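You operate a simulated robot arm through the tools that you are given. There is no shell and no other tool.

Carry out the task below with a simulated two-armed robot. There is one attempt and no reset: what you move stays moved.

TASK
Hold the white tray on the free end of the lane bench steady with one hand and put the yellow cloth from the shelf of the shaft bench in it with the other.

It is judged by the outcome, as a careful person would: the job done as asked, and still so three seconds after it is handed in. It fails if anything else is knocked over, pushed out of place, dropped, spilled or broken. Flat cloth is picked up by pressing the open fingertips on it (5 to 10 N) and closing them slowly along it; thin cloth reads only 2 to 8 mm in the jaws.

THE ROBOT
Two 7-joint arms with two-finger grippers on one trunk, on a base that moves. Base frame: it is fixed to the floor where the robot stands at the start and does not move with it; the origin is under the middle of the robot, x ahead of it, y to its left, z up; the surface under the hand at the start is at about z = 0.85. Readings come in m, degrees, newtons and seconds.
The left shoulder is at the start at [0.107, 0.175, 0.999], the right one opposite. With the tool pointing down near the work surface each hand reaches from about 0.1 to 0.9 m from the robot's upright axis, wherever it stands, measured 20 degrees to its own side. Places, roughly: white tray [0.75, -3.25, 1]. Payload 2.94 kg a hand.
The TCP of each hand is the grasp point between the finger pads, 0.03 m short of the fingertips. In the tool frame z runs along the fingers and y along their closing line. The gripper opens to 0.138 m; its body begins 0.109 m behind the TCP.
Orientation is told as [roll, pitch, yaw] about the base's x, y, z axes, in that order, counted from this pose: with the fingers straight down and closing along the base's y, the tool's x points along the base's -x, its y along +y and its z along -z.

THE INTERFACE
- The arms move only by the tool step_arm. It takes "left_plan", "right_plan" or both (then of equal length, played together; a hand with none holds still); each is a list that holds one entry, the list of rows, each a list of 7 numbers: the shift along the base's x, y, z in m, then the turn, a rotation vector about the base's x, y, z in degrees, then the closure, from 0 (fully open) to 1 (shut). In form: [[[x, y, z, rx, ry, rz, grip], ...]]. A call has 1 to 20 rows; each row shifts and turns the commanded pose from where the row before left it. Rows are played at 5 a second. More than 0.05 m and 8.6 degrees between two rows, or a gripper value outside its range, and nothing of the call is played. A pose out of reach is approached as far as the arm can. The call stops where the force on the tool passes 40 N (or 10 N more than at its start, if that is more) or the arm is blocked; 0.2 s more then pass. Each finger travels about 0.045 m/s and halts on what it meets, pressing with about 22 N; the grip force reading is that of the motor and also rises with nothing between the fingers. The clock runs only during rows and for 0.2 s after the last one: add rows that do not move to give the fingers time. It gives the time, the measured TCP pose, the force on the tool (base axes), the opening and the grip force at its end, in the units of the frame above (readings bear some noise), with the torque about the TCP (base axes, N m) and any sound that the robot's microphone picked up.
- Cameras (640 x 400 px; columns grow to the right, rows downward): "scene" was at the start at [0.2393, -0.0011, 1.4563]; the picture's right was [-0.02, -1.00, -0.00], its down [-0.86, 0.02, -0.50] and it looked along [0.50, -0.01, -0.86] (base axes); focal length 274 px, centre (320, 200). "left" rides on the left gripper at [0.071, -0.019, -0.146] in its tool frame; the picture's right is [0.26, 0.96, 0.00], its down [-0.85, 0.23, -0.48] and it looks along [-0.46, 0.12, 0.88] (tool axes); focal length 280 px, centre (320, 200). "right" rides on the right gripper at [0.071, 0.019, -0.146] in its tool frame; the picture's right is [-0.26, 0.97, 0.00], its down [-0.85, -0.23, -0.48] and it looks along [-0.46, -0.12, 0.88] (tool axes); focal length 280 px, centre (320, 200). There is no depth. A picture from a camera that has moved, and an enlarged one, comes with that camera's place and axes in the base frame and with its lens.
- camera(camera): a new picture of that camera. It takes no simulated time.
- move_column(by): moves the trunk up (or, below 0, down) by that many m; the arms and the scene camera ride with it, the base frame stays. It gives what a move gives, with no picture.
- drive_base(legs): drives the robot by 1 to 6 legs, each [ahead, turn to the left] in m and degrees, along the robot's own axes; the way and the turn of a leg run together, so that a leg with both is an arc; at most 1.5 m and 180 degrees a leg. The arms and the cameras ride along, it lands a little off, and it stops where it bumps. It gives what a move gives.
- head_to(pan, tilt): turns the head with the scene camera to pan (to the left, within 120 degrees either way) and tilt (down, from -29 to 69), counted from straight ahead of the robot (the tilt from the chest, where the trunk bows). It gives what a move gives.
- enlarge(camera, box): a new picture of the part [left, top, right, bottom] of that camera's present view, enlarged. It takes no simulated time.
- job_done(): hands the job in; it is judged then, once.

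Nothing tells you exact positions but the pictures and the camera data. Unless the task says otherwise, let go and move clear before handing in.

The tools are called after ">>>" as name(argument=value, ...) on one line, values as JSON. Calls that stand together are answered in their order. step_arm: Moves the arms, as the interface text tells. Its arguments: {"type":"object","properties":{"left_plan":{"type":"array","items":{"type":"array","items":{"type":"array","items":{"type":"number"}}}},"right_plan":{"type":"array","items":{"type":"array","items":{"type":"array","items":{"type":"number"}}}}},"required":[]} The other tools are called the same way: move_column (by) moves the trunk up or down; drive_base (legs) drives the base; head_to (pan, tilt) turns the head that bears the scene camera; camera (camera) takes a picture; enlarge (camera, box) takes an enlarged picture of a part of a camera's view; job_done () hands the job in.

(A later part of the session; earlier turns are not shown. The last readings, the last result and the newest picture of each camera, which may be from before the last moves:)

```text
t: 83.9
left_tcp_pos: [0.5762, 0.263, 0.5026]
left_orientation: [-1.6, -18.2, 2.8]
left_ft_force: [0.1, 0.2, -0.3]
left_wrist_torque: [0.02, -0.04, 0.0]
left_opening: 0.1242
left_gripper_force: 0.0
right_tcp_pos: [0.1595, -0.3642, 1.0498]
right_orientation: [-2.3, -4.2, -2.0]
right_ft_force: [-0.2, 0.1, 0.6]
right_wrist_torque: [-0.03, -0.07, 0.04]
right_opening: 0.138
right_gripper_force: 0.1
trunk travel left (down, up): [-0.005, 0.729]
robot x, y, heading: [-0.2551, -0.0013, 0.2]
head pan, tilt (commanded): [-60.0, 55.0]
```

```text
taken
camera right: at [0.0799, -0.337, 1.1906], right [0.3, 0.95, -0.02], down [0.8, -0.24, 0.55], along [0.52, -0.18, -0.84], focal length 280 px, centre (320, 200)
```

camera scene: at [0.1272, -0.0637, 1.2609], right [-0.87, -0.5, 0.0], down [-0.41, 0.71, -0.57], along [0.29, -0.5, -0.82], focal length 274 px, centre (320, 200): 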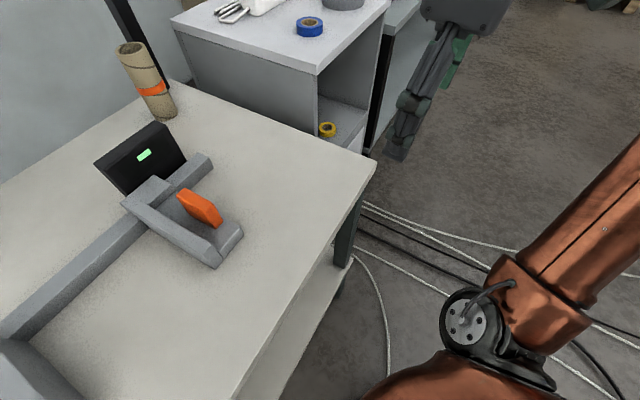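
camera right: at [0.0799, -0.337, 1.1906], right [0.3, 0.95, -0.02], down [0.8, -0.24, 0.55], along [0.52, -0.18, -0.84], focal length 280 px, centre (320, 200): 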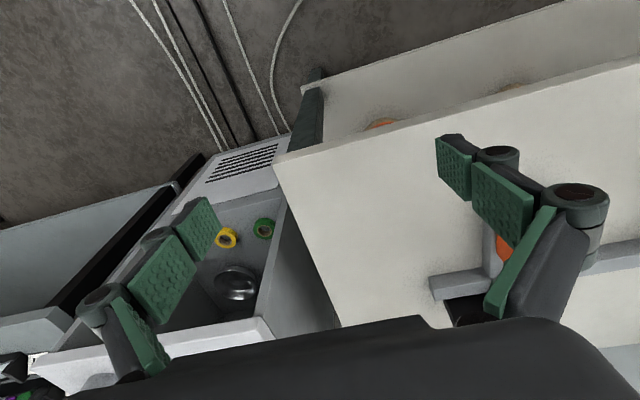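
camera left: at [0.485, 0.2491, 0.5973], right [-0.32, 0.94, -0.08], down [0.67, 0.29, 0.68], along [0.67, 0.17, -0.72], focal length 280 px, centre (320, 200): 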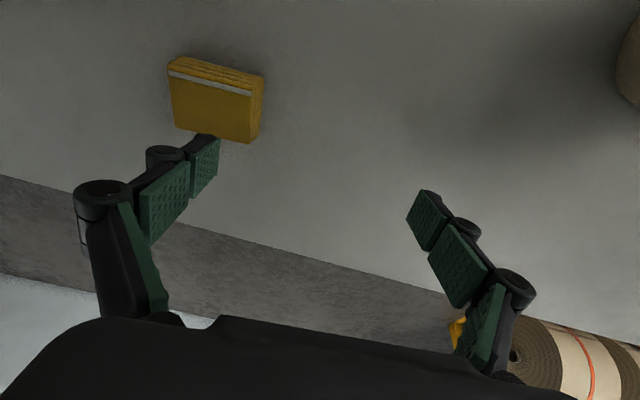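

Nothing touches the right arm; the trunk just sways softly when I move quickly, and that trips the stop. I'll wait for it to settle and then move more slowly.

>>> step_arm(left_plan=[[[0, 0, 0, 0, 0, 0, 0.1], [0, 0, 0, 0, 0, 0, 0.1], [0, 0, 0, 0, 0, 0, 0.1], [0, 0, 0, 0, 0, 0, 0.1], [0, 0, 0, 0, 0, 0, 0.1], [0, 0, 0, 0, 0, 0, 0.1], [0, 0, 0, 0, 0, 0, 0.1], [0, 0, 0, 0, 0, 0, 0.1], [0, 0, 0, 0, 0, 0, 0.1], [0, 0, 0, 0, 0, 0, 0.1]]])

>>> camera(camera="left")

```text
t: 85.2
left_tcp_pos: [0.566, 0.2653, 0.5151]
left_orientation: [-1.4, -19.5, 2.9]
left_ft_force: [-0.9, 0.9, -0.5]
left_wrist_torque: [-0.01, -0.07, -0.01]
left_opening: 0.1246
left_gripper_force: 0.1
right_tcp_pos: [0.1578, -0.3513, 1.0543]
right_orientation: [0.8, -8.2, -1.9]
right_ft_force: [0.4, 0.2, -0.6]
right_wrist_torque: [0.01, -0.03, 0.02]
right_opening: 0.1379
right_gripper_force: 0.1
trunk travel left (down, up): [-0.005, 0.729]
robot x, y, heading: [-0.2542, -0.0012, 0.3]
head pan, tilt (commanded): [-60.0, 55.0]
stopped in row 6 (right hand): the arm was blocked; the commanded pose is now the measured one
```

```text
taken
camera left: at [0.4526, 0.2429, 0.6296], right [-0.29, 0.95, -0.11], down [0.63, 0.27, 0.73], along [0.72, 0.14, -0.68], focal length 280 px, centre (320, 200)
```

left: 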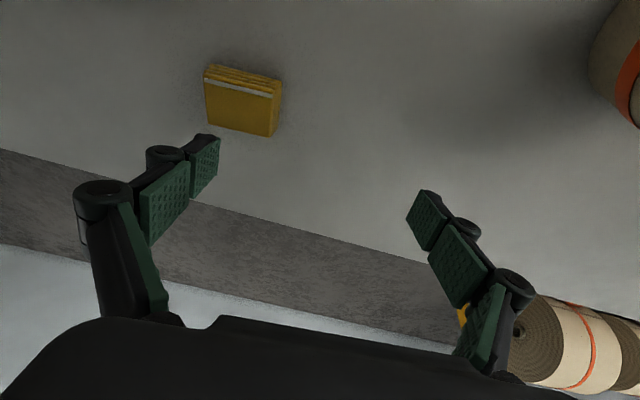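

The right arm keeps drifting even when idle. I check the head camera's attitude and look at the whole right arm to find the cause.

>>> camera(camera="scene")

>>> head_to(pan=-90, tilt=40)

>>> camera(camera="scene")

```text
taken
camera scene: at [0.1849, -0.0641, 1.2496], right [-0.87, -0.5, 0.04], down [-0.43, 0.71, -0.55], along [0.25, -0.5, -0.83], focal length 274 px, centre (320, 200)
```

scene: 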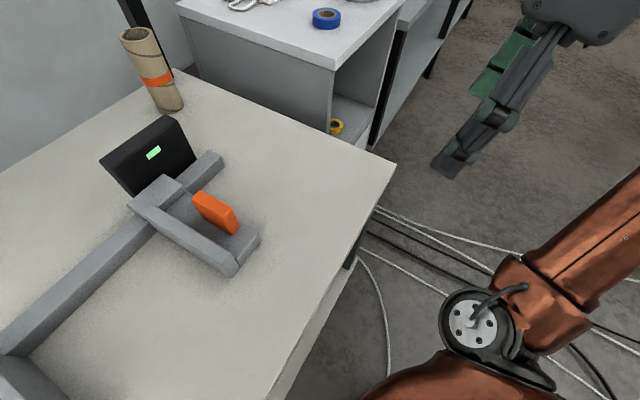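

```text
t: 86.2
left_tcp_pos: [0.5717, 0.265, 0.5102]
left_orientation: [-1.5, -18.8, 3.0]
left_ft_force: [-0.9, 0.2, -0.1]
left_wrist_torque: [0.0, -0.03, -0.02]
left_opening: 0.1242
left_gripper_force: 0.1
right_tcp_pos: [0.1587, -0.3574, 1.053]
right_orientation: [-0.8, -6.3, -2.1]
right_ft_force: [-0.1, 0.4, 1.0]
right_wrist_torque: [0.05, -0.09, -0.05]
right_opening: 0.1384
right_gripper_force: 0.1
trunk travel left (down, up): [-0.005, 0.729]
robot x, y, heading: [-0.2534, 0.0022, -0.1]
head pan, tilt (commanded): [-90.0, 40.0]
```

```text
taken
camera scene: at [0.118, -0.0862, 1.2771], right [-1.0, 0.0, 0.02], down [-0.01, 0.64, -0.77], along [-0.01, -0.77, -0.64], focal length 274 px, centre (320, 200)
```

scene: 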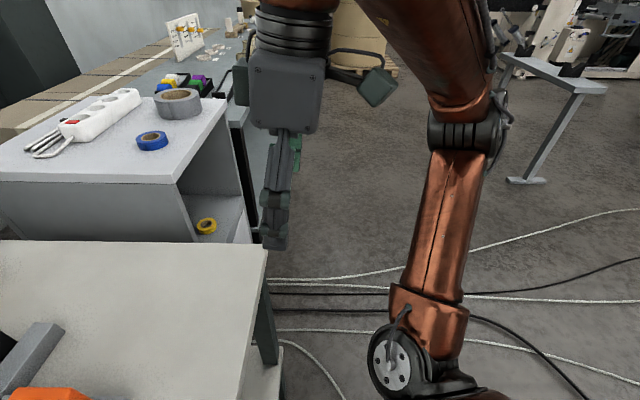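

The right forearm is crowded close to my head in this low trunk posture, which is a bad configuration. I move the right hand slowly out to the free space right of the bench end, about [0.2, -0.6, 0.82].

>>> step_arm(right_plan=[[[0, -0.02, 0, 0, 0, 0, 0], [0, -0.02, 0, 0, 0.5, 0, 0], [0, -0.02, 0, 0, 0.5, 0, 0], [0, -0.02, 0, 0, 0.5, 0, 0], [0, -0.02, 0, 0, 0.5, 0, 0], [0, -0.02, 0, 0, 0.5, 0, 0], [0.005, -0.02, 0, 0, 0.5, 0, 0], [0.005, -0.02, 0, 0, 0.5, 0, 0], [0.005, -0.02, 0, 0, 0.5, 0, 0], [0.005, -0.02, 0, 0, 0.5, 0, 0], [0.005, -0.02, 0, 0, 0.5, 0, 0], [0.005, -0.02, 0, 0, 0.5, 0, 0], [0.005, 0, 0, 0, 0, 0, 0], [0, 0, 0, 0, 0, 0, 0], [0, 0, 0, 0, 0, 0, 0]]])

>>> camera(camera="scene")

```text
t: 89.4
left_tcp_pos: [0.5682, 0.2649, 0.5154]
left_orientation: [-1.4, -19.5, 2.9]
left_ft_force: [-0.3, 0.0, 0.6]
left_wrist_torque: [-0.01, 0.02, -0.01]
left_opening: 0.1245
left_gripper_force: 0.1
right_tcp_pos: [0.2023, -0.5935, 1.0212]
right_orientation: [-1.5, -0.5, -2.0]
right_ft_force: [0.2, 0.7, 0.1]
right_wrist_torque: [0.0, 0.0, -0.01]
right_opening: 0.138
right_gripper_force: 0.0
right hand out of reach, approached as far as the arm can: row 1, 2, 3, 4, 5, 6
trunk travel left (down, up): [-0.005, 0.729]
robot x, y, heading: [-0.2565, -0.0004, -0.2]
head pan, tilt (commanded): [-90.0, 40.0]
```

```text
taken
camera scene: at [0.1156, -0.0865, 1.2776], right [-1.0, 0.0, 0.02], down [-0.01, 0.64, -0.77], along [-0.01, -0.77, -0.64], focal length 274 px, centre (320, 200)
```

scene: 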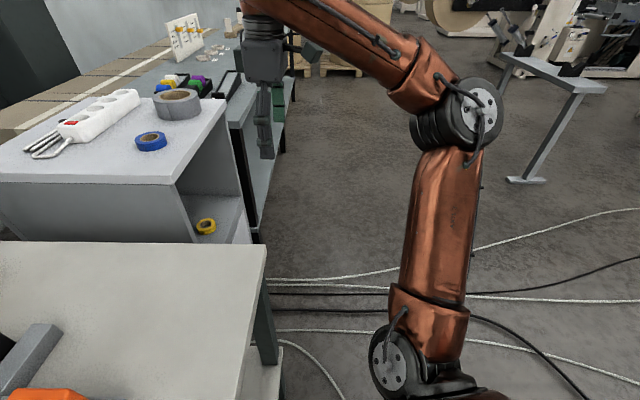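

The right arm is free now. I lower the right hand a bit more to a relaxed height beside the bench, then look again with the left wrist camera.

>>> step_arm(right_plan=[[[-0.005, -0.005, -0.02, 0, 0, 0, 0], [-0.005, -0.005, -0.02, 0, 0, 0, 0], [-0.005, -0.005, -0.02, 0, 0, 0, 0], [-0.005, 0, -0.02, 0, 0, 0, 0], [0, 0, -0.02, 0, 0, 0, 0], [0, 0, -0.02, 0, 0, 0, 0], [0, 0, -0.02, 0, 0, 0, 0], [0, 0, 0, 0, 0, 0, 0], [0, 0, 0, 0, 0, 0, 0], [0, 0, 0, 0, 0, 0, 0], [0, 0, 0, 0, 0, 0, 0], [0, 0, 0, 0, 0, 0, 0]]])

>>> camera(camera="left")

>>> camera(camera="scene")

```text
t: 92.0
left_tcp_pos: [0.5655, 0.2643, 0.5148]
left_orientation: [-1.6, -19.5, 2.9]
left_ft_force: [-0.4, -0.5, 0.1]
left_wrist_torque: [-0.01, 0.0, -0.02]
left_opening: 0.1243
left_gripper_force: 0.0
right_tcp_pos: [0.1812, -0.6071, 0.8823]
right_orientation: [-1.6, -0.7, -2.0]
right_ft_force: [0.7, 0.5, 0.1]
right_wrist_torque: [0.04, -0.03, 0.0]
right_opening: 0.1381
right_gripper_force: 0.0
trunk travel left (down, up): [-0.005, 0.729]
robot x, y, heading: [-0.2559, 0.001, -0.2]
head pan, tilt (commanded): [-90.0, 40.0]
```

```text
taken
camera left: at [0.4521, 0.2422, 0.6292], right [-0.29, 0.95, -0.11], down [0.63, 0.28, 0.73], along [0.72, 0.14, -0.68], focal length 280 px, centre (320, 200)
```

left: 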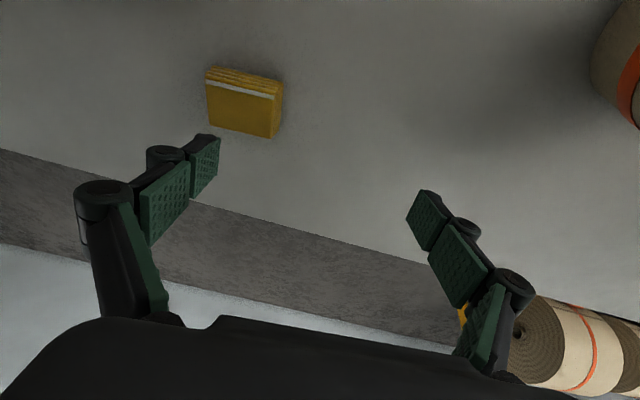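

```text
taken
camera scene: at [0.0943, -0.0865, 1.2808], right [-1.0, 0.0, 0.0], down [0.0, 0.64, -0.77], along [0.0, -0.77, -0.64], focal length 274 px, centre (320, 200)
```

scene: 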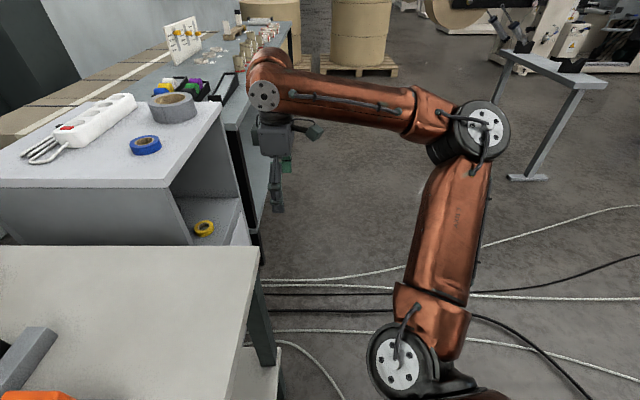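

Everything is level and steady now; the cloth again measures at [0.614, 0.184] turned about 7 degrees. I move slowly forward, down to z = 0.46, and then sideways over the cloth.

>>> step_arm(left_plan=[[[0.011, 0, -0.013, 0, 1.2, 0, 0.1], [0.011, 0, -0.014, 0, 1.2, 0, 0.1], [0.011, 0, -0.014, 0, 1.2, 0, 0.1], [0.011, 0, -0.014, 0, 1.2, 0, 0.1], [0, -0.01, 0, 0, 0, 0.5, 0.1], [0, -0.01, 0, 0, 0, 0.5, 0.1], [0, -0.01, 0, 0, 0, 0.5, 0.1], [0, -0.01, 0, 0, 0, 0.5, 0.1], [0, -0.01, 0, 0, 0, 0.5, 0.1], [0, -0.01, 0, 0, 0, 0.5, 0.1], [0, -0.01, 0, 0, 0, 0.5, 0.1], [0, -0.01, 0, 0, 0, 0.5, 0.1], [0, 0, 0, 0, 0, 0, 0.1], [0, 0, 0, 0, 0, 0, 0.1], [0, 0, 0, 0, 0, 0, 0.1]]])

>>> camera(camera="left")

```text
t: 95.2
left_tcp_pos: [0.6102, 0.1835, 0.462]
left_orientation: [-1.3, -14.7, 6.9]
left_ft_force: [-0.4, 0.1, -1.3]
left_wrist_torque: [-0.01, 0.01, -0.02]
left_opening: 0.1243
left_gripper_force: 0.0
right_tcp_pos: [0.1802, -0.6072, 0.8838]
right_orientation: [-1.5, -0.5, -2.1]
right_ft_force: [0.2, 0.2, -0.1]
right_wrist_torque: [0.01, 0.02, 0.04]
right_opening: 0.138
right_gripper_force: 0.1
trunk travel left (down, up): [-0.005, 0.729]
robot x, y, heading: [-0.2564, -0.0022, -0.1]
head pan, tilt (commanded): [-90.0, 40.0]
```

```text
taken
camera left: at [0.5079, 0.1544, 0.5855], right [-0.36, 0.93, -0.09], down [0.67, 0.32, 0.67], along [0.65, 0.19, -0.74], focal length 280 px, centre (320, 200)
```

left: 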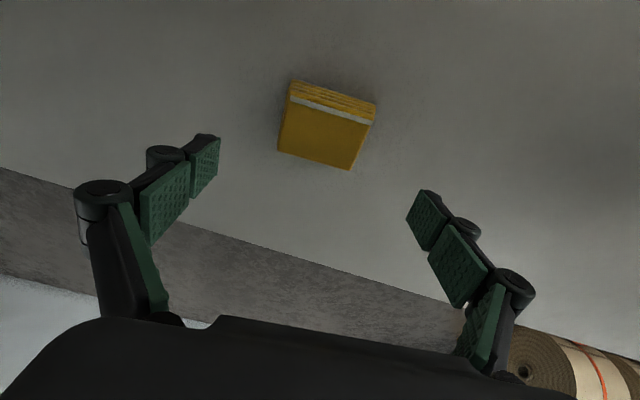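

The cloth lies centred between the fingers and aligned. I descend slowly toward the shelf.

>>> step_arm(left_plan=[[[0, 0, -0.01, 0, 0, 0, 0.1], [0, 0, -0.01, 0, 0, 0, 0.1], [0, 0, -0.01, 0, 0, 0, 0.1], [0, 0, -0.01, 0, 0, 0, 0.1], [0, 0, -0.01, 0, 0, 0, 0.1], [0, 0, 0, 0, 0, 0, 0.1], [0, 0, 0, 0, 0, 0, 0.1]]])

>>> camera(camera="left")

```text
t: 96.8
left_tcp_pos: [0.6111, 0.184, 0.4101]
left_orientation: [-1.2, -14.5, 6.8]
left_ft_force: [-0.2, -0.6, 0.7]
left_wrist_torque: [0.0, 0.01, -0.04]
left_opening: 0.1245
left_gripper_force: 0.0
right_tcp_pos: [0.182, -0.6078, 0.8827]
right_orientation: [-1.5, -0.4, -2.0]
right_ft_force: [0.4, 0.1, 0.7]
right_wrist_torque: [0.0, 0.01, 0.0]
right_opening: 0.1379
right_gripper_force: 0.1
trunk travel left (down, up): [-0.005, 0.729]
robot x, y, heading: [-0.2547, 0.0, -0.1]
head pan, tilt (commanded): [-90.0, 40.0]
```

```text
taken
camera left: at [0.5086, 0.1549, 0.5336], right [-0.36, 0.93, -0.09], down [0.67, 0.32, 0.67], along [0.65, 0.19, -0.74], focal length 280 px, centre (320, 200)
```

left: 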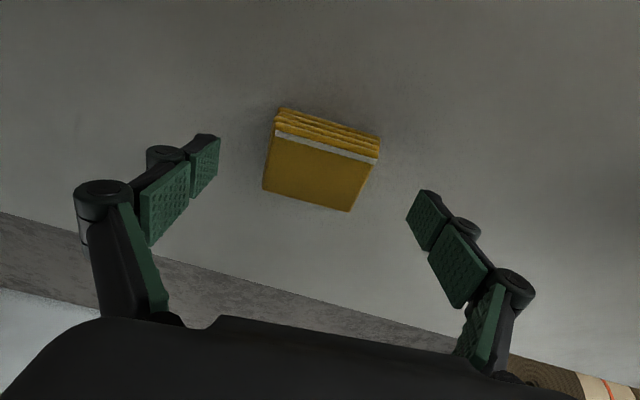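

Still no contact and the cloth is centred. I go down a few more millimetres to feel for the shelf.

>>> step_arm(left_plan=[[[0, 0, -0.003, 0, 0, 0, 0.1], [0, 0, -0.003, 0, 0, 0, 0.1], [0, 0, 0, 0, 0, 0, 0.1]]])

```text
t: 97.6
left_tcp_pos: [0.6095, 0.184, 0.4052]
left_orientation: [-1.2, -14.7, 6.9]
left_ft_force: [0.5, -0.3, 0.1]
left_wrist_torque: [0.01, 0.0, 0.01]
left_opening: 0.1241
left_gripper_force: 0.1
right_tcp_pos: [0.1804, -0.6084, 0.8842]
right_orientation: [-1.6, -0.6, -2.0]
right_ft_force: [0.8, -0.4, -0.1]
right_wrist_torque: [-0.01, 0.01, 0.01]
right_opening: 0.1377
right_gripper_force: 0.0
trunk travel left (down, up): [-0.005, 0.729]
robot x, y, heading: [-0.2557, -0.0016, -0.1]
head pan, tilt (commanded): [-90.0, 40.0]
```

>>> step_arm(left_plan=[[[0, 0, -0.003, 0, 0, 0, 0.1], [0, 0, -0.003, 0, 0, 0, 0.1], [0, 0, 0, 0, 0, 0, 0.1]]])

>>> camera(camera="left")

```text
t: 98.4
left_tcp_pos: [0.6099, 0.1844, 0.3972]
left_orientation: [-1.2, -14.7, 6.9]
left_ft_force: [0.6, -0.2, 0.2]
left_wrist_torque: [-0.01, 0.0, -0.02]
left_opening: 0.1243
left_gripper_force: 0.2
right_tcp_pos: [0.1799, -0.6081, 0.8828]
right_orientation: [-1.6, -0.5, -1.9]
right_ft_force: [-0.9, -0.6, -0.6]
right_wrist_torque: [0.03, 0.01, 0.01]
right_opening: 0.138
right_gripper_force: 0.0
trunk travel left (down, up): [-0.005, 0.729]
robot x, y, heading: [-0.2544, -0.003, 0.1]
head pan, tilt (commanded): [-90.0, 40.0]
```

```text
taken
camera left: at [0.508, 0.1546, 0.5217], right [-0.36, 0.93, -0.09], down [0.67, 0.32, 0.67], along [0.65, 0.19, -0.74], focal length 280 px, centre (320, 200)
```

left: 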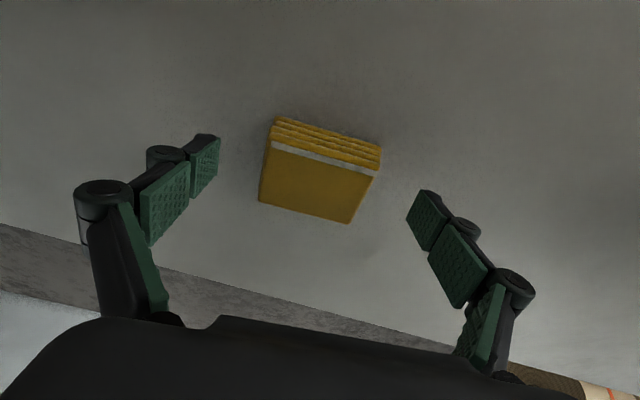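

No contact yet; continuing down in small steps.

>>> step_arm(left_plan=[[[0, 0, -0.003, 0, 0, 0, 0.1], [0, 0, -0.003, 0, 0, 0, 0.1], [0, 0, 0, 0, 0, 0, 0.1]]])

```text
t: 99.2
left_tcp_pos: [0.6103, 0.1838, 0.3905]
left_orientation: [-1.2, -14.6, 6.7]
left_ft_force: [0.6, 0.1, -0.2]
left_wrist_torque: [-0.02, -0.01, -0.03]
left_opening: 0.1243
left_gripper_force: 0.0
right_tcp_pos: [0.1824, -0.6072, 0.8828]
right_orientation: [-1.7, -0.4, -2.0]
right_ft_force: [0.3, -0.3, -0.2]
right_wrist_torque: [0.04, 0.01, -0.01]
right_opening: 0.1381
right_gripper_force: 0.1
trunk travel left (down, up): [-0.005, 0.729]
robot x, y, heading: [-0.2579, 0.0009, 0.1]
head pan, tilt (commanded): [-90.0, 40.0]
```

>>> step_arm(left_plan=[[[0, 0, -0.003, 0, 0, 0, 0.1], [0, 0, -0.003, 0, 0, 0, 0.1], [0, 0, 0, 0, 0, 0, 0.1]]])

>>> camera(camera="left")

```text
t: 100.0
left_tcp_pos: [0.6094, 0.1845, 0.3857]
left_orientation: [-1.1, -14.7, 6.9]
left_ft_force: [0.1, 0.5, 1.2]
left_wrist_torque: [0.03, 0.0, 0.0]
left_opening: 0.1242
left_gripper_force: 0.0
right_tcp_pos: [0.1812, -0.6066, 0.8838]
right_orientation: [-1.5, -0.6, -1.9]
right_ft_force: [-0.3, 0.0, 0.5]
right_wrist_torque: [0.01, -0.01, 0.01]
right_opening: 0.1378
right_gripper_force: 0.1
trunk travel left (down, up): [-0.005, 0.729]
robot x, y, heading: [-0.2558, -0.0018, -0.1]
head pan, tilt (commanded): [-90.0, 40.0]
```

```text
taken
camera left: at [0.5076, 0.1547, 0.5097], right [-0.36, 0.93, -0.09], down [0.67, 0.32, 0.67], along [0.65, 0.19, -0.74], focal length 280 px, centre (320, 200)
```

left: 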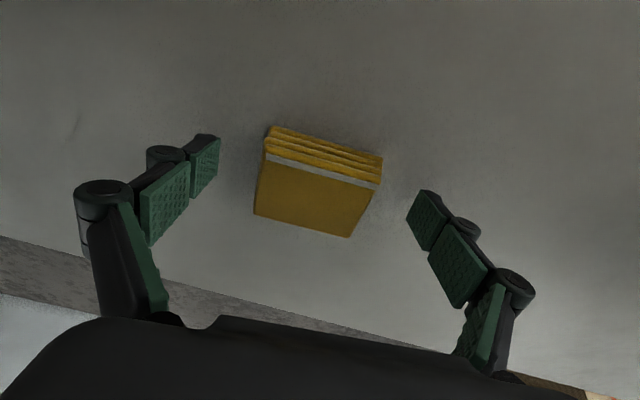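

Still free. Two more small steps down to feel the shelf.

>>> step_arm(left_plan=[[[0, 0, -0.003, 0, 0, 0, 0.1], [0, 0, -0.003, 0, 0, 0, 0.1], [0, 0, 0, 0, 0, 0, 0.1]]])

```text
t: 100.8
left_tcp_pos: [0.6097, 0.1837, 0.3799]
left_orientation: [-1.2, -14.7, 6.9]
left_ft_force: [0.1, 0.5, 0.1]
left_wrist_torque: [0.03, 0.0, -0.02]
left_opening: 0.1241
left_gripper_force: 0.1
right_tcp_pos: [0.179, -0.6075, 0.8836]
right_orientation: [-1.6, -0.7, -1.9]
right_ft_force: [0.1, -0.5, 0.4]
right_wrist_torque: [0.02, 0.03, 0.0]
right_opening: 0.1382
right_gripper_force: 0.0
trunk travel left (down, up): [-0.005, 0.729]
robot x, y, heading: [-0.2547, -0.0031, -0.3]
head pan, tilt (commanded): [-90.0, 40.0]
```

>>> step_arm(left_plan=[[[0, 0, -0.003, 0, 0, 0, 0.1], [0, 0, -0.003, 0, 0, 0, 0.1], [0, 0, 0, 0, 0, 0, 0.1]]])

>>> enlarge(camera="left", box=[160, 80, 480, 280])

```text
t: 101.6
left_tcp_pos: [0.6104, 0.1847, 0.3752]
left_orientation: [-1.3, -14.8, 6.9]
left_ft_force: [0.5, 1.3, 7.1]
left_wrist_torque: [0.52, 0.11, -0.06]
left_opening: 0.1292
left_gripper_force: 3.5
right_tcp_pos: [0.1791, -0.6073, 0.8842]
right_orientation: [-1.5, -0.6, -2.0]
right_ft_force: [-0.9, -0.1, 0.0]
right_wrist_torque: [-0.05, -0.01, 0.04]
right_opening: 0.1379
right_gripper_force: 0.1
trunk travel left (down, up): [-0.005, 0.729]
robot x, y, heading: [-0.256, 0.0013, -0.4]
head pan, tilt (commanded): [-90.0, 40.0]
```

```text
2.00 times, centred on (320, 180) of left
camera zoom: at [0.5079, 0.1545, 0.4984], right [-0.36, 0.93, -0.09], down [0.67, 0.32, 0.67], along [0.65, 0.19, -0.74], focal length 561 px, centre (320, 240)
```

zoom: 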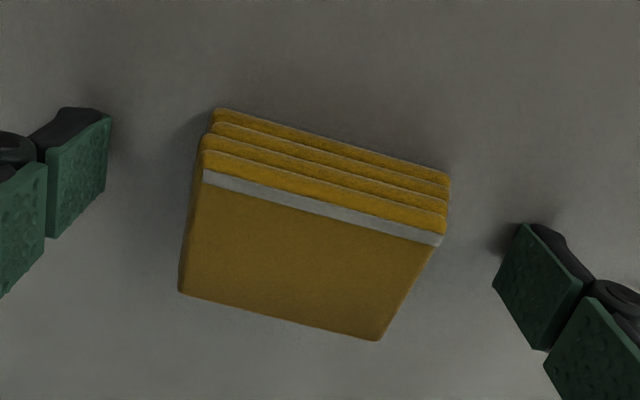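

Contact: 7 N at the tips, so the shelf top is at z of about 0.345 and the cloth centre is a bit deeper at x of about 0.634. I lift 4 mm, shift 16 mm deeper, and close slowly on the sides of the stack.

>>> step_arm(left_plan=[[[0, 0, 0.004, 0, 0, 0, 0.1], [0.008, 0.001, 0, 0, 0, 0, 0.1], [0.008, 0.001, 0, 0, 0, 0, 0.1], [0, 0, 0, 0, 0, 0, 0.1], [0, 0, 0, 0, 0, 0, 0.1]]])

>>> enlarge(camera="left", box=[160, 80, 480, 280])

```text
t: 102.8
left_tcp_pos: [0.6246, 0.1865, 0.3775]
left_orientation: [-1.1, -14.7, 7.0]
left_ft_force: [-1.7, -0.9, 2.9]
left_wrist_torque: [0.11, 0.08, 0.1]
left_opening: 0.1263
left_gripper_force: 1.0
right_tcp_pos: [0.1797, -0.6081, 0.8823]
right_orientation: [-1.6, -0.7, -2.1]
right_ft_force: [0.3, 0.8, -0.6]
right_wrist_torque: [0.0, 0.06, -0.02]
right_opening: 0.1383
right_gripper_force: 0.0
trunk travel left (down, up): [-0.005, 0.729]
robot x, y, heading: [-0.2524, 0.0, -0.1]
head pan, tilt (commanded): [-90.0, 40.0]
```

```text
2.00 times, centred on (320, 180) of left
camera zoom: at [0.5235, 0.1573, 0.5005], right [-0.36, 0.93, -0.09], down [0.67, 0.32, 0.67], along [0.65, 0.19, -0.74], focal length 561 px, centre (320, 240)
```

zoom: 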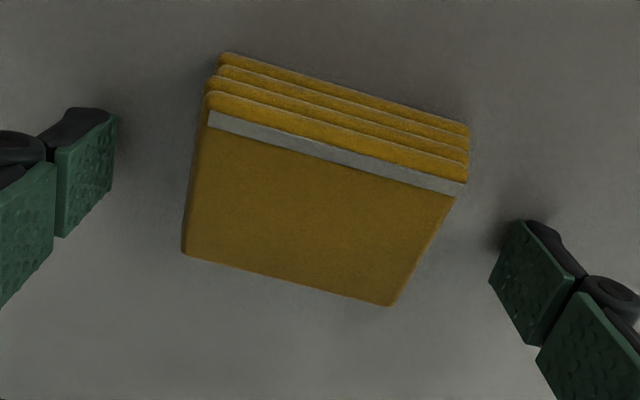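

The fingers now straddle the middle of the stack with the tips just at the shelf. I lift 2 mm and close slowly.

>>> step_arm(left_plan=[[[0, 0, 0.002, 0, 0, 0, 0.1], [0, 0, 0, 0, 0, 0, 0.14], [0, 0, 0, 0, 0, 0, 0.18], [0, 0, 0, 0, 0, 0, 0.22], [0, 0, 0, 0, 0, 0, 0.26], [0, 0, 0, 0, 0, 0, 0.3], [0, 0, 0, 0, 0, 0, 0.34], [0, 0, 0, 0, 0, 0, 0.38], [0, 0, 0, 0, 0, 0, 0.42], [0, 0, 0, 0, 0, 0, 0.46], [0, 0, 0, 0, 0, 0, 0.5], [0, 0, 0, 0, 0, 0, 0.5], [0, 0, 0, 0, 0, 0, 0.5]]])

>>> enlarge(camera="left", box=[160, 80, 480, 280])

```text
t: 105.4
left_tcp_pos: [0.6267, 0.1971, 0.3889]
left_orientation: [-0.3, -15.3, 7.5]
left_ft_force: [-11.9, 10.9, 30.5]
left_wrist_torque: [1.45, 0.64, 0.39]
left_opening: 0.0835
left_gripper_force: 10.7
right_tcp_pos: [0.1817, -0.6047, 0.8824]
right_orientation: [-1.3, -1.0, -1.5]
right_ft_force: [-0.8, 0.0, -1.1]
right_wrist_torque: [0.06, -0.03, 0.01]
right_opening: 0.1379
right_gripper_force: 0.1
trunk travel left (down, up): [-0.005, 0.729]
robot x, y, heading: [-0.2538, -0.0039, 0.0]
head pan, tilt (commanded): [-90.0, 40.0]
stopped in row 13 (left hand): the force on the tool passed its limit at 44 N (the readings are from after the stop); the commanded pose is now the measured one
```

```text
2.00 times, centred on (320, 180) of left
camera zoom: at [0.5236, 0.1648, 0.5099], right [-0.37, 0.92, -0.07], down [0.66, 0.32, 0.68], along [0.65, 0.21, -0.73], focal length 561 px, centre (320, 240)
```

zoom: 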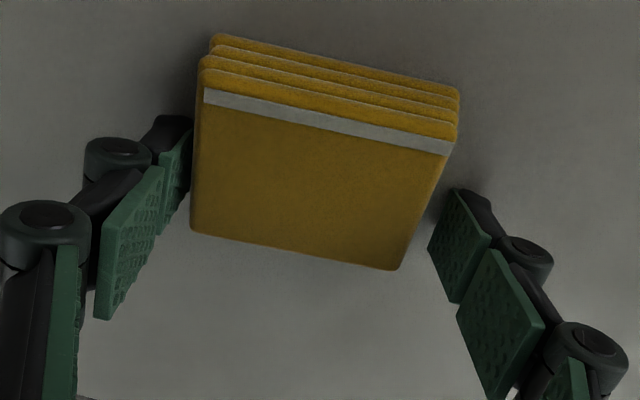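

The fingertips reach further down as they close, so they pressed on the shelf and the call stopped at 44 N; the cloth barely moved. I lift 8 mm to take the load off while holding the opening, then check.

>>> step_arm(left_plan=[[[0, 0, 0.004, 0, 0, 0, 0.38], [0, -0.002, 0.004, 0, 0, 0, 0.38], [0, 0, 0, 0, 0, 0, 0.38], [0, 0, 0, 0, 0, 0, 0.38]]])

>>> enlarge(camera="left", box=[160, 80, 480, 280])

```text
t: 106.4
left_tcp_pos: [0.6258, 0.1896, 0.3873]
left_orientation: [-0.6, -14.6, 7.1]
left_ft_force: [-0.9, 5.1, 6.1]
left_wrist_torque: [0.43, 0.09, -0.05]
left_opening: 0.0904
left_gripper_force: 3.5
right_tcp_pos: [0.1838, -0.6067, 0.8819]
right_orientation: [-1.2, -0.8, -1.5]
right_ft_force: [-0.2, 0.4, 1.0]
right_wrist_torque: [0.02, 0.02, 0.02]
right_opening: 0.1381
right_gripper_force: 0.0
trunk travel left (down, up): [-0.005, 0.729]
robot x, y, heading: [-0.2553, -0.0014, 0.2]
head pan, tilt (commanded): [-90.0, 40.0]
```

```text
2.00 times, centred on (320, 180) of left
camera zoom: at [0.5234, 0.1594, 0.5106], right [-0.37, 0.93, -0.08], down [0.67, 0.32, 0.67], along [0.65, 0.2, -0.74], focal length 561 px, centre (320, 240)
```

zoom: 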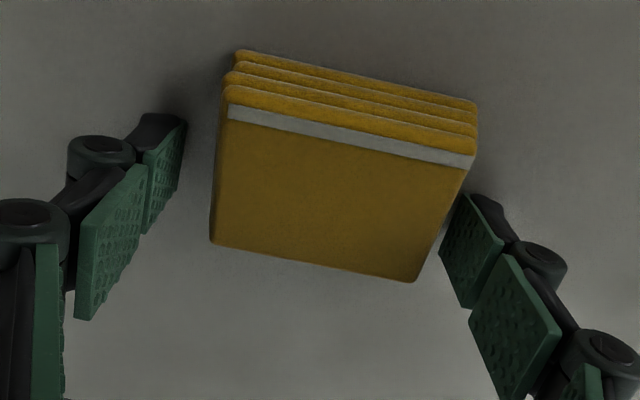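

The load is mostly gone; the stack is now a little toward the left finger. I raise 6 mm more, recentre by 4 mm, and then close the rest of the way.

>>> step_arm(left_plan=[[[0, 0, 0.003, 0, 0, 0, 0.36], [0, 0.004, 0.003, 0, 0, 0, 0.36], [0, 0, 0, 0, 0, 0, 0.36], [0, 0, 0, 0, 0, 0, 0.38], [0, 0, 0, 0, 0, 0, 0.4], [0, 0, 0, 0, 0, 0, 0.42], [0, 0, 0, 0, 0, 0, 0.44], [0, 0, 0, 0, 0, 0, 0.46], [0, 0, 0, 0, 0, 0, 0.48], [0, 0, 0, 0, 0, 0, 0.48]]])

>>> enlarge(camera="left", box=[160, 80, 480, 280])

```text
t: 108.6
left_tcp_pos: [0.625, 0.1954, 0.3963]
left_orientation: [-0.6, -14.7, 7.2]
left_ft_force: [0.9, -0.2, 0.7]
left_wrist_torque: [-0.02, 0.02, -0.01]
left_opening: 0.073
left_gripper_force: 0.6
right_tcp_pos: [0.1817, -0.6062, 0.8839]
right_orientation: [-1.3, -1.0, -1.6]
right_ft_force: [0.3, 0.6, 0.2]
right_wrist_torque: [0.03, 0.02, 0.01]
right_opening: 0.1379
right_gripper_force: 0.0
trunk travel left (down, up): [-0.005, 0.729]
robot x, y, heading: [-0.253, -0.0009, -0.0]
head pan, tilt (commanded): [-90.0, 40.0]
```

```text
2.00 times, centred on (320, 180) of left
camera zoom: at [0.5227, 0.1635, 0.5182], right [-0.37, 0.93, -0.08], down [0.66, 0.32, 0.67], along [0.65, 0.2, -0.73], focal length 561 px, centre (320, 240)
```

zoom: 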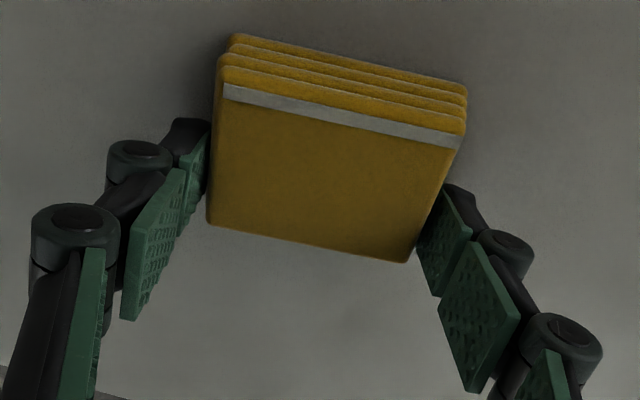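

The fingers are almost touching both sides with no load on the shelf. I continue closing.

>>> step_arm(left_plan=[[[0, 0, 0, 0, 0, 0, 0.5], [0, 0, 0, 0, 0, 0, 0.52], [0, 0, 0, 0, 0, 0, 0.54], [0, 0, 0, 0, 0, 0, 0.56], [0, 0, 0, 0, 0, 0, 0.58], [0, 0, 0, 0, 0, 0, 0.6], [0, 0, 0, 0, 0, 0, 0.6]]])

>>> enlarge(camera="left", box=[160, 80, 480, 280])

```text
t: 110.2
left_tcp_pos: [0.6253, 0.1952, 0.3958]
left_orientation: [-0.5, -14.6, 7.2]
left_ft_force: [-0.2, 0.0, 0.4]
left_wrist_torque: [-0.02, 0.0, 0.05]
left_opening: 0.0719
left_gripper_force: 21.8
right_tcp_pos: [0.1833, -0.6054, 0.8827]
right_orientation: [-1.3, -0.7, -1.5]
right_ft_force: [0.1, 0.0, -0.1]
right_wrist_torque: [0.03, 0.0, 0.03]
right_opening: 0.1381
right_gripper_force: 0.1
trunk travel left (down, up): [-0.005, 0.729]
robot x, y, heading: [-0.2553, 0.0012, -0.0]
head pan, tilt (commanded): [-90.0, 40.0]
```

```text
2.00 times, centred on (320, 180) of left
camera zoom: at [0.5235, 0.1631, 0.5175], right [-0.37, 0.93, -0.08], down [0.67, 0.32, 0.67], along [0.65, 0.2, -0.74], focal length 561 px, centre (320, 240)
```

zoom: 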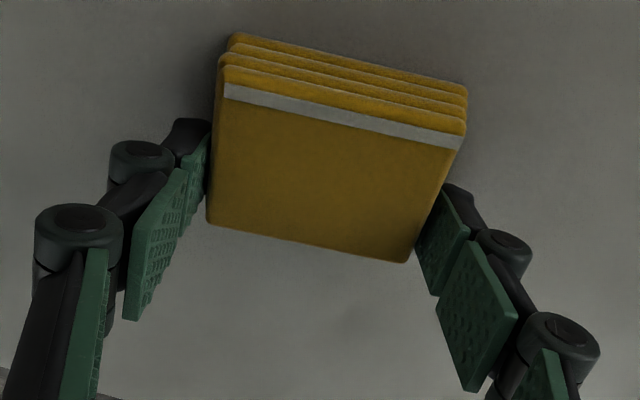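

Gripped at 72 mm with 22 N. I lift it a little and check that it stays in the fingers.

>>> step_arm(left_plan=[[[0, 0, 0.008, 0, 0, 0, 0.65], [0, 0, 0.01, 0, 0, 0, 0.65], [0, 0, 0.01, 0, 0, 0, 0.65], [0, 0, 0.01, 0, 0, 0, 0.65], [0, 0, 0.01, 0, 0, 0, 0.65], [0, 0, 0.01, 0, 0, 0, 0.65], [0, 0, 0, 0, 0, 0, 0.65], [0, 0, 0, 0, 0, 0, 0.65]]])

>>> camera(camera="left")

```text
t: 112.0
left_tcp_pos: [0.6247, 0.1944, 0.4532]
left_orientation: [-0.7, -14.7, 7.3]
left_ft_force: [0.9, -0.2, -0.3]
left_wrist_torque: [-0.03, 0.01, -0.04]
left_opening: 0.0484
left_gripper_force: 0.1
right_tcp_pos: [0.1821, -0.6051, 0.8835]
right_orientation: [-1.3, -0.8, -1.5]
right_ft_force: [-0.5, -0.5, 0.2]
right_wrist_torque: [-0.02, 0.02, 0.01]
right_opening: 0.1378
right_gripper_force: 0.2
trunk travel left (down, up): [-0.005, 0.729]
robot x, y, heading: [-0.2529, -0.0008, 0.2]
head pan, tilt (commanded): [-90.0, 40.0]
```

```text
taken
camera left: at [0.5232, 0.1632, 0.5763], right [-0.37, 0.93, -0.08], down [0.67, 0.32, 0.67], along [0.65, 0.2, -0.74], focal length 280 px, centre (320, 200)
```

left: 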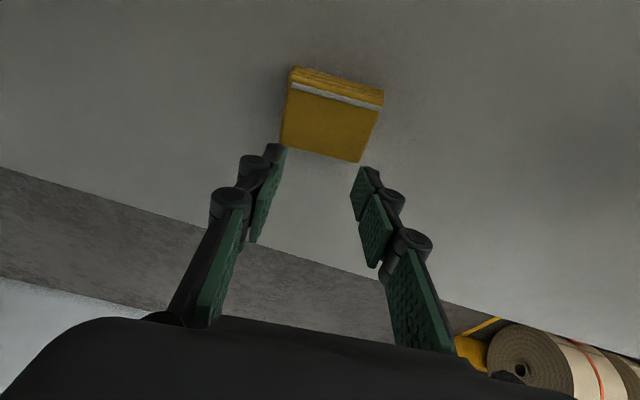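

The fingers slid off upward and the cloth stayed in place on the shelf. I look closely at it before trying again.

>>> enlarge(camera="left", box=[240, 40, 432, 160])

```text
3.33 times, centred on (336, 100) of left
camera zoom: at [0.5232, 0.1632, 0.5763], right [-0.37, 0.93, -0.08], down [0.67, 0.32, 0.67], along [0.65, 0.2, -0.74], focal length 935 px, centre (267, 533)
```

zoom: 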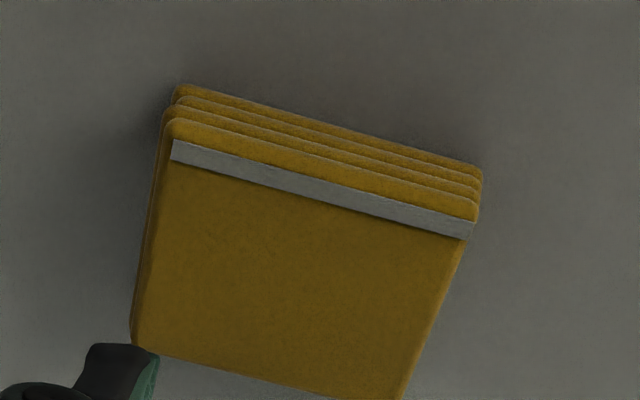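

The stack is intact. From the finger geometry the shelf is really at z of about 0.366 and the cloth centre at [0.614, 0.19], so I gripped too far back near its rounded edge. I reopen, recentre and lower again.

>>> step_arm(left_plan=[[[0, 0, 0, 0, 0, 0, 0.5], [-0.008, 0, 0, 0, 0, 1, 0.4], [-0.008, -0.002, 0, 0, 0, 1, 0.3], [0, -0.002, 0, 0, 0, 0, 0.28], [0, 0, -0.01, 0, 0, 0, 0.28], [0, 0, -0.01, 0, 0, 0, 0.28], [0, 0, -0.01, 0, 0, 0, 0.28], [0, 0, 0, 0, 0, 0, 0.28], [0, 0, 0, 0, 0, 0, 0.28]]])

>>> camera(camera="left")

```text
t: 114.0
left_tcp_pos: [0.609, 0.1913, 0.4218]
left_orientation: [-0.6, -14.6, 9.2]
left_ft_force: [0.6, -0.7, 0.2]
left_wrist_torque: [-0.01, -0.01, 0.02]
left_opening: 0.0994
left_gripper_force: 0.1
right_tcp_pos: [0.1858, -0.6054, 0.8822]
right_orientation: [-1.3, -0.7, -1.5]
right_ft_force: [1.0, 0.3, -1.1]
right_wrist_torque: [0.0, -0.01, 0.01]
right_opening: 0.1379
right_gripper_force: 0.1
trunk travel left (down, up): [-0.005, 0.729]
robot x, y, heading: [-0.2514, 0.0017, 0.0]
head pan, tilt (commanded): [-90.0, 40.0]
```

```text
taken
camera left: at [0.5088, 0.1557, 0.5439], right [-0.4, 0.91, -0.08], down [0.66, 0.34, 0.67], along [0.64, 0.22, -0.74], focal length 280 px, centre (320, 200)
```

left: 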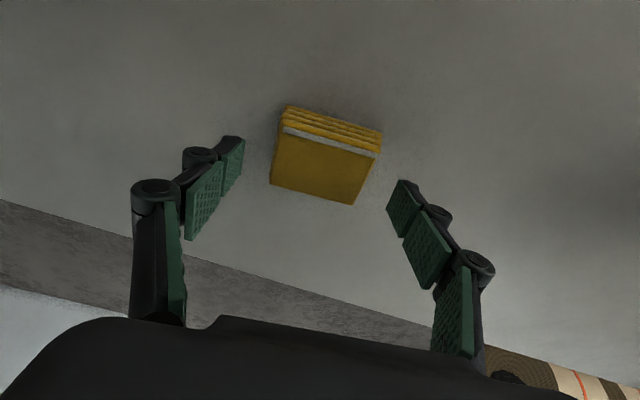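

Now centred at [0.615, 0.1915] and aligned. I go down to z = 0.393 and close slowly.

>>> step_arm(left_plan=[[[0, 0, -0.01, 0, 0, 0, 0.28], [0, 0, -0.01, 0, 0, 0, 0.28], [0, 0, -0.009, 0, 0, 0, 0.3], [0, 0, 0, 0, 0, 0, 0.33], [0, 0, 0, 0, 0, 0, 0.36], [0, 0, 0, 0, 0, 0, 0.39], [0, 0, 0, 0, 0, 0, 0.42], [0, 0, 0, 0, 0, 0, 0.45], [0, 0, 0, 0, 0, 0, 0.48], [0, 0, 0, 0, 0, 0, 0.51], [0, 0, 0, 0, 0, 0, 0.54], [0, 0, 0, 0, 0, 0, 0.57], [0, 0, 0, 0, 0, 0, 0.6], [0, 0, 0, 0, 0, 0, 0.6]]])

>>> enlarge(camera="left", box=[160, 80, 480, 280])

```text
t: 117.0
left_tcp_pos: [0.6098, 0.1918, 0.3921]
left_orientation: [-0.6, -14.6, 9.2]
left_ft_force: [0.6, 0.0, -0.1]
left_wrist_torque: [0.02, 0.01, -0.01]
left_opening: 0.0709
left_gripper_force: 21.8
right_tcp_pos: [0.1839, -0.6061, 0.8819]
right_orientation: [-1.4, -0.8, -1.6]
right_ft_force: [-0.4, 0.1, 0.0]
right_wrist_torque: [0.01, 0.02, 0.02]
right_opening: 0.1379
right_gripper_force: 0.1
trunk travel left (down, up): [-0.005, 0.729]
robot x, y, heading: [-0.254, 0.0014, 0.1]
head pan, tilt (commanded): [-90.0, 40.0]
```

```text
2.00 times, centred on (320, 180) of left
camera zoom: at [0.5078, 0.1564, 0.515], right [-0.4, 0.91, -0.08], down [0.66, 0.34, 0.67], along [0.64, 0.22, -0.74], focal length 561 px, centre (320, 240)
```

zoom: 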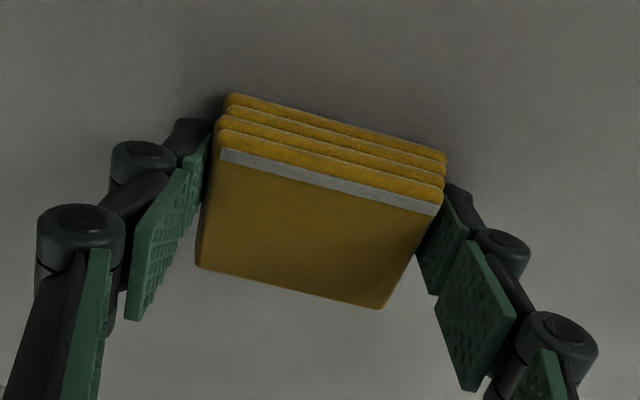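

Gripped at 71 mm with 22 N, centred on the stack. I lift very slowly and check.

>>> step_arm(left_plan=[[[0, 0, 0, 0, 0, 0, 0.7], [0, 0, 0, 0, 0, 0, 0.7], [0, 0, 0.002, 0, 0, 0, 0.7], [0, 0, 0.002, 0, 0, 0, 0.7], [0, 0, 0.002, 0, 0, 0, 0.7], [0, 0, 0.002, 0, 0, 0, 0.7], [0, 0, 0, 0, 0, 0, 0.7]]])

>>> enlarge(camera="left", box=[160, 80, 480, 280])

```text
t: 118.6
left_tcp_pos: [0.6095, 0.192, 0.3996]
left_orientation: [-0.6, -14.6, 9.2]
left_ft_force: [-1.2, 0.5, -0.5]
left_wrist_torque: [0.01, 0.0, 0.01]
left_opening: 0.0709
left_gripper_force: 22.0
right_tcp_pos: [0.1837, -0.6055, 0.883]
right_orientation: [-1.2, -0.8, -1.5]
right_ft_force: [0.3, 0.2, 0.6]
right_wrist_torque: [-0.02, -0.01, 0.02]
right_opening: 0.1381
right_gripper_force: 0.1
trunk travel left (down, up): [-0.005, 0.729]
robot x, y, heading: [-0.2592, -0.0009, 0.0]
head pan, tilt (commanded): [-90.0, 40.0]
```

```text
2.00 times, centred on (320, 180) of left
camera zoom: at [0.509, 0.1573, 0.5239], right [-0.4, 0.91, -0.08], down [0.65, 0.34, 0.67], along [0.64, 0.22, -0.74], focal length 561 px, centre (320, 240)
```

zoom: 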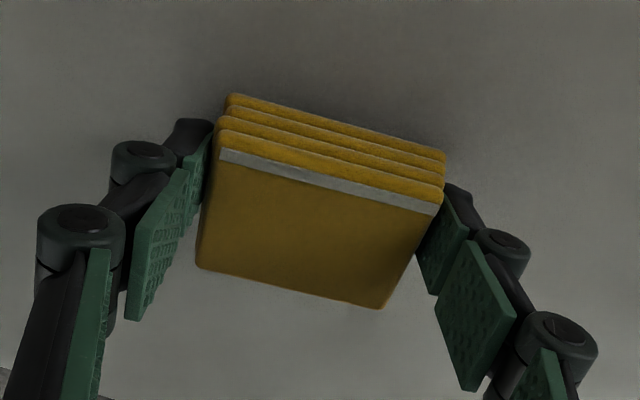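

The cloth rises with the fingers this time. I keep lifting slowly.

>>> step_arm(left_plan=[[[0, 0, 0.003, 0, 0, 0, 0.7], [0, 0, 0.003, 0, 0, 0, 0.7], [0, 0, 0.004, 0, 0, 0, 0.7], [0, 0, 0.004, 0, 0, 0, 0.7], [0, 0, 0.005, 0, 0, 0, 0.7], [0, 0, 0.005, 0, 0, 0, 0.7], [0, 0, 0.005, 0, 0, 0, 0.7], [0, 0, 0.005, 0, 0, 0, 0.7], [0, 0, 0.005, 0, 0, 0, 0.7], [0, 0, 0.005, 0, 0, 0, 0.7], [0, 0, 0.005, 0, 0, 0, 0.7], [0, 0, 0.005, 0, 0, 0, 0.7], [0, 0, 0.005, 0, 0, 0, 0.7], [0, 0, 0.005, 0, 0, 0, 0.7], [0, 0, 0, 0, 0, 0, 0.7]]])

>>> camera(camera="left")

```text
t: 121.8
left_tcp_pos: [0.6097, 0.1897, 0.4661]
left_orientation: [-0.6, -14.6, 9.2]
left_ft_force: [0.6, -0.3, -0.3]
left_wrist_torque: [-0.02, 0.01, 0.02]
left_opening: 0.0709
left_gripper_force: 22.6
right_tcp_pos: [0.1841, -0.6078, 0.8833]
right_orientation: [-1.3, -0.7, -1.6]
right_ft_force: [-0.5, -0.3, -0.6]
right_wrist_torque: [-0.01, 0.01, -0.02]
right_opening: 0.1381
right_gripper_force: 0.1
trunk travel left (down, up): [-0.005, 0.729]
robot x, y, heading: [-0.2519, -0.0024, -0.1]
head pan, tilt (commanded): [-90.0, 40.0]
```

```text
taken
camera left: at [0.5088, 0.1546, 0.5889], right [-0.4, 0.91, -0.08], down [0.65, 0.34, 0.67], along [0.64, 0.22, -0.74], focal length 280 px, centre (320, 200)
```

left: 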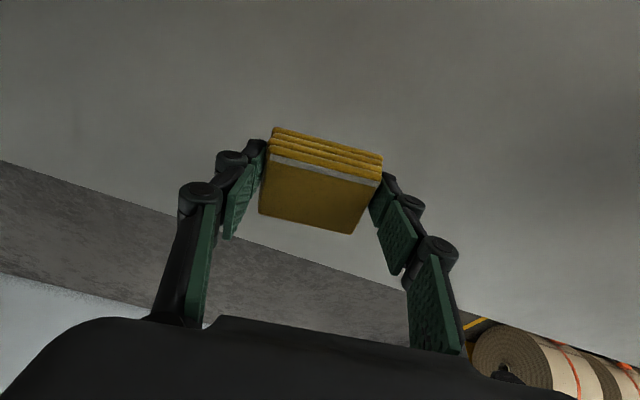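

The cloth is held firmly. I move it sideways to the middle of the gap (y = 0.305) and a little higher, slowly, before backing out.

>>> step_arm(left_plan=[[[0, 0.006, 0.003, 0, 0, 0, 0.7], [0, 0.01, 0.003, 0, 0, 0, 0.7], [0, 0.01, 0.003, 0, 0, 0, 0.7], [0, 0.01, 0.003, 0, 0, 0, 0.7], [0, 0.01, 0.003, 0, 0, 0, 0.7], [0, 0.01, 0.003, 0, 0, 0, 0.7], [0, 0.01, 0.003, 0, 0, -1, 0.7], [0, 0.01, 0.003, 0, 0, -1, 0.7], [0, 0.01, 0.003, 0, 0, -1, 0.7], [0, 0.01, 0.003, 0, 0, -1, 0.7], [0, 0.01, 0, 0, 0, -1, 0.7], [0, 0.009, 0, 0, 0, -1, 0.7], [0, 0, 0, 0, 0, 0, 0.7], [0, 0, 0, 0, 0, 0, 0.7], [0, 0, 0, 0, 0, 0, 0.7]]])

>>> camera(camera="left")

>>> head_to(pan=0, tilt=65)

>>> camera(camera="scene")

```text
t: 125.0
left_tcp_pos: [0.6098, 0.3064, 0.496]
left_orientation: [-0.5, -14.8, 3.2]
left_ft_force: [0.1, -0.4, 0.4]
left_wrist_torque: [0.01, 0.0, 0.01]
left_opening: 0.071
left_gripper_force: 22.5
right_tcp_pos: [0.1835, -0.6053, 0.8827]
right_orientation: [-1.3, -0.8, -1.4]
right_ft_force: [-0.4, 0.4, -0.5]
right_wrist_torque: [-0.03, 0.0, 0.0]
right_opening: 0.138
right_gripper_force: 0.0
trunk travel left (down, up): [-0.005, 0.729]
robot x, y, heading: [-0.2529, 0.0002, 0.0]
head pan, tilt (commanded): [-90.0, 40.0]
```

```text
taken
camera left: at [0.506, 0.2827, 0.6193], right [-0.3, 0.95, -0.08], down [0.69, 0.27, 0.67], along [0.66, 0.15, -0.74], focal length 280 px, centre (320, 200)
```

left: 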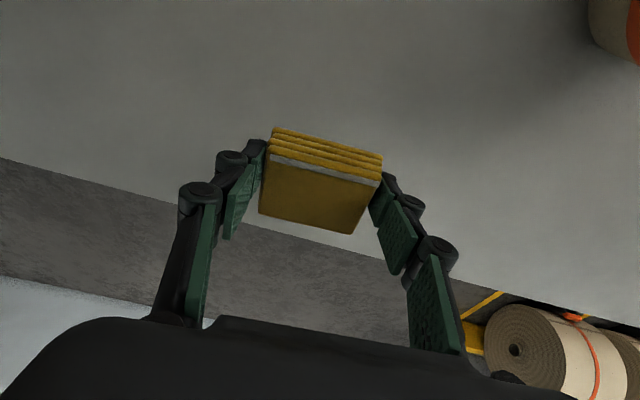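

```text
t: 126.7
left_tcp_pos: [0.6111, 0.3058, 0.4954]
left_orientation: [-0.6, -14.5, 3.2]
left_ft_force: [1.1, 0.3, -0.9]
left_wrist_torque: [-0.03, 0.0, 0.02]
left_opening: 0.0709
left_gripper_force: 21.9
right_tcp_pos: [0.1844, -0.6052, 0.8821]
right_orientation: [-1.3, -0.7, -1.5]
right_ft_force: [-0.7, 0.0, -0.8]
right_wrist_torque: [-0.01, -0.02, -0.03]
right_opening: 0.1381
right_gripper_force: 0.1
trunk travel left (down, up): [-0.005, 0.729]
robot x, y, heading: [-0.2544, -0.0002, -0.1]
head pan, tilt (commanded): [0.0, 65.0]
```

```text
taken
camera scene: at [0.1771, -0.0006, 1.244], right [0.0, -1.0, 0.0], down [-0.91, 0.0, -0.41], along [0.41, 0.0, -0.91], focal length 274 px, centre (320, 200)
```

scene: 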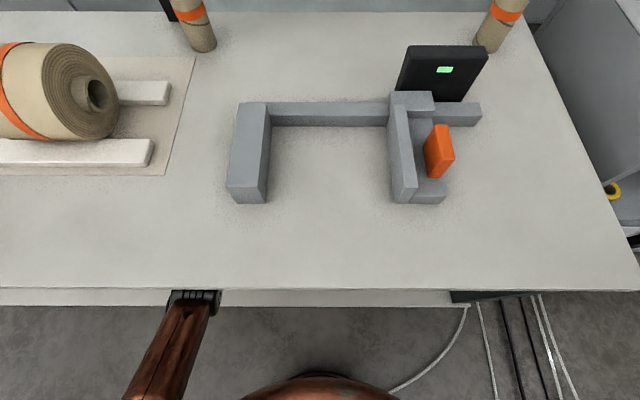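

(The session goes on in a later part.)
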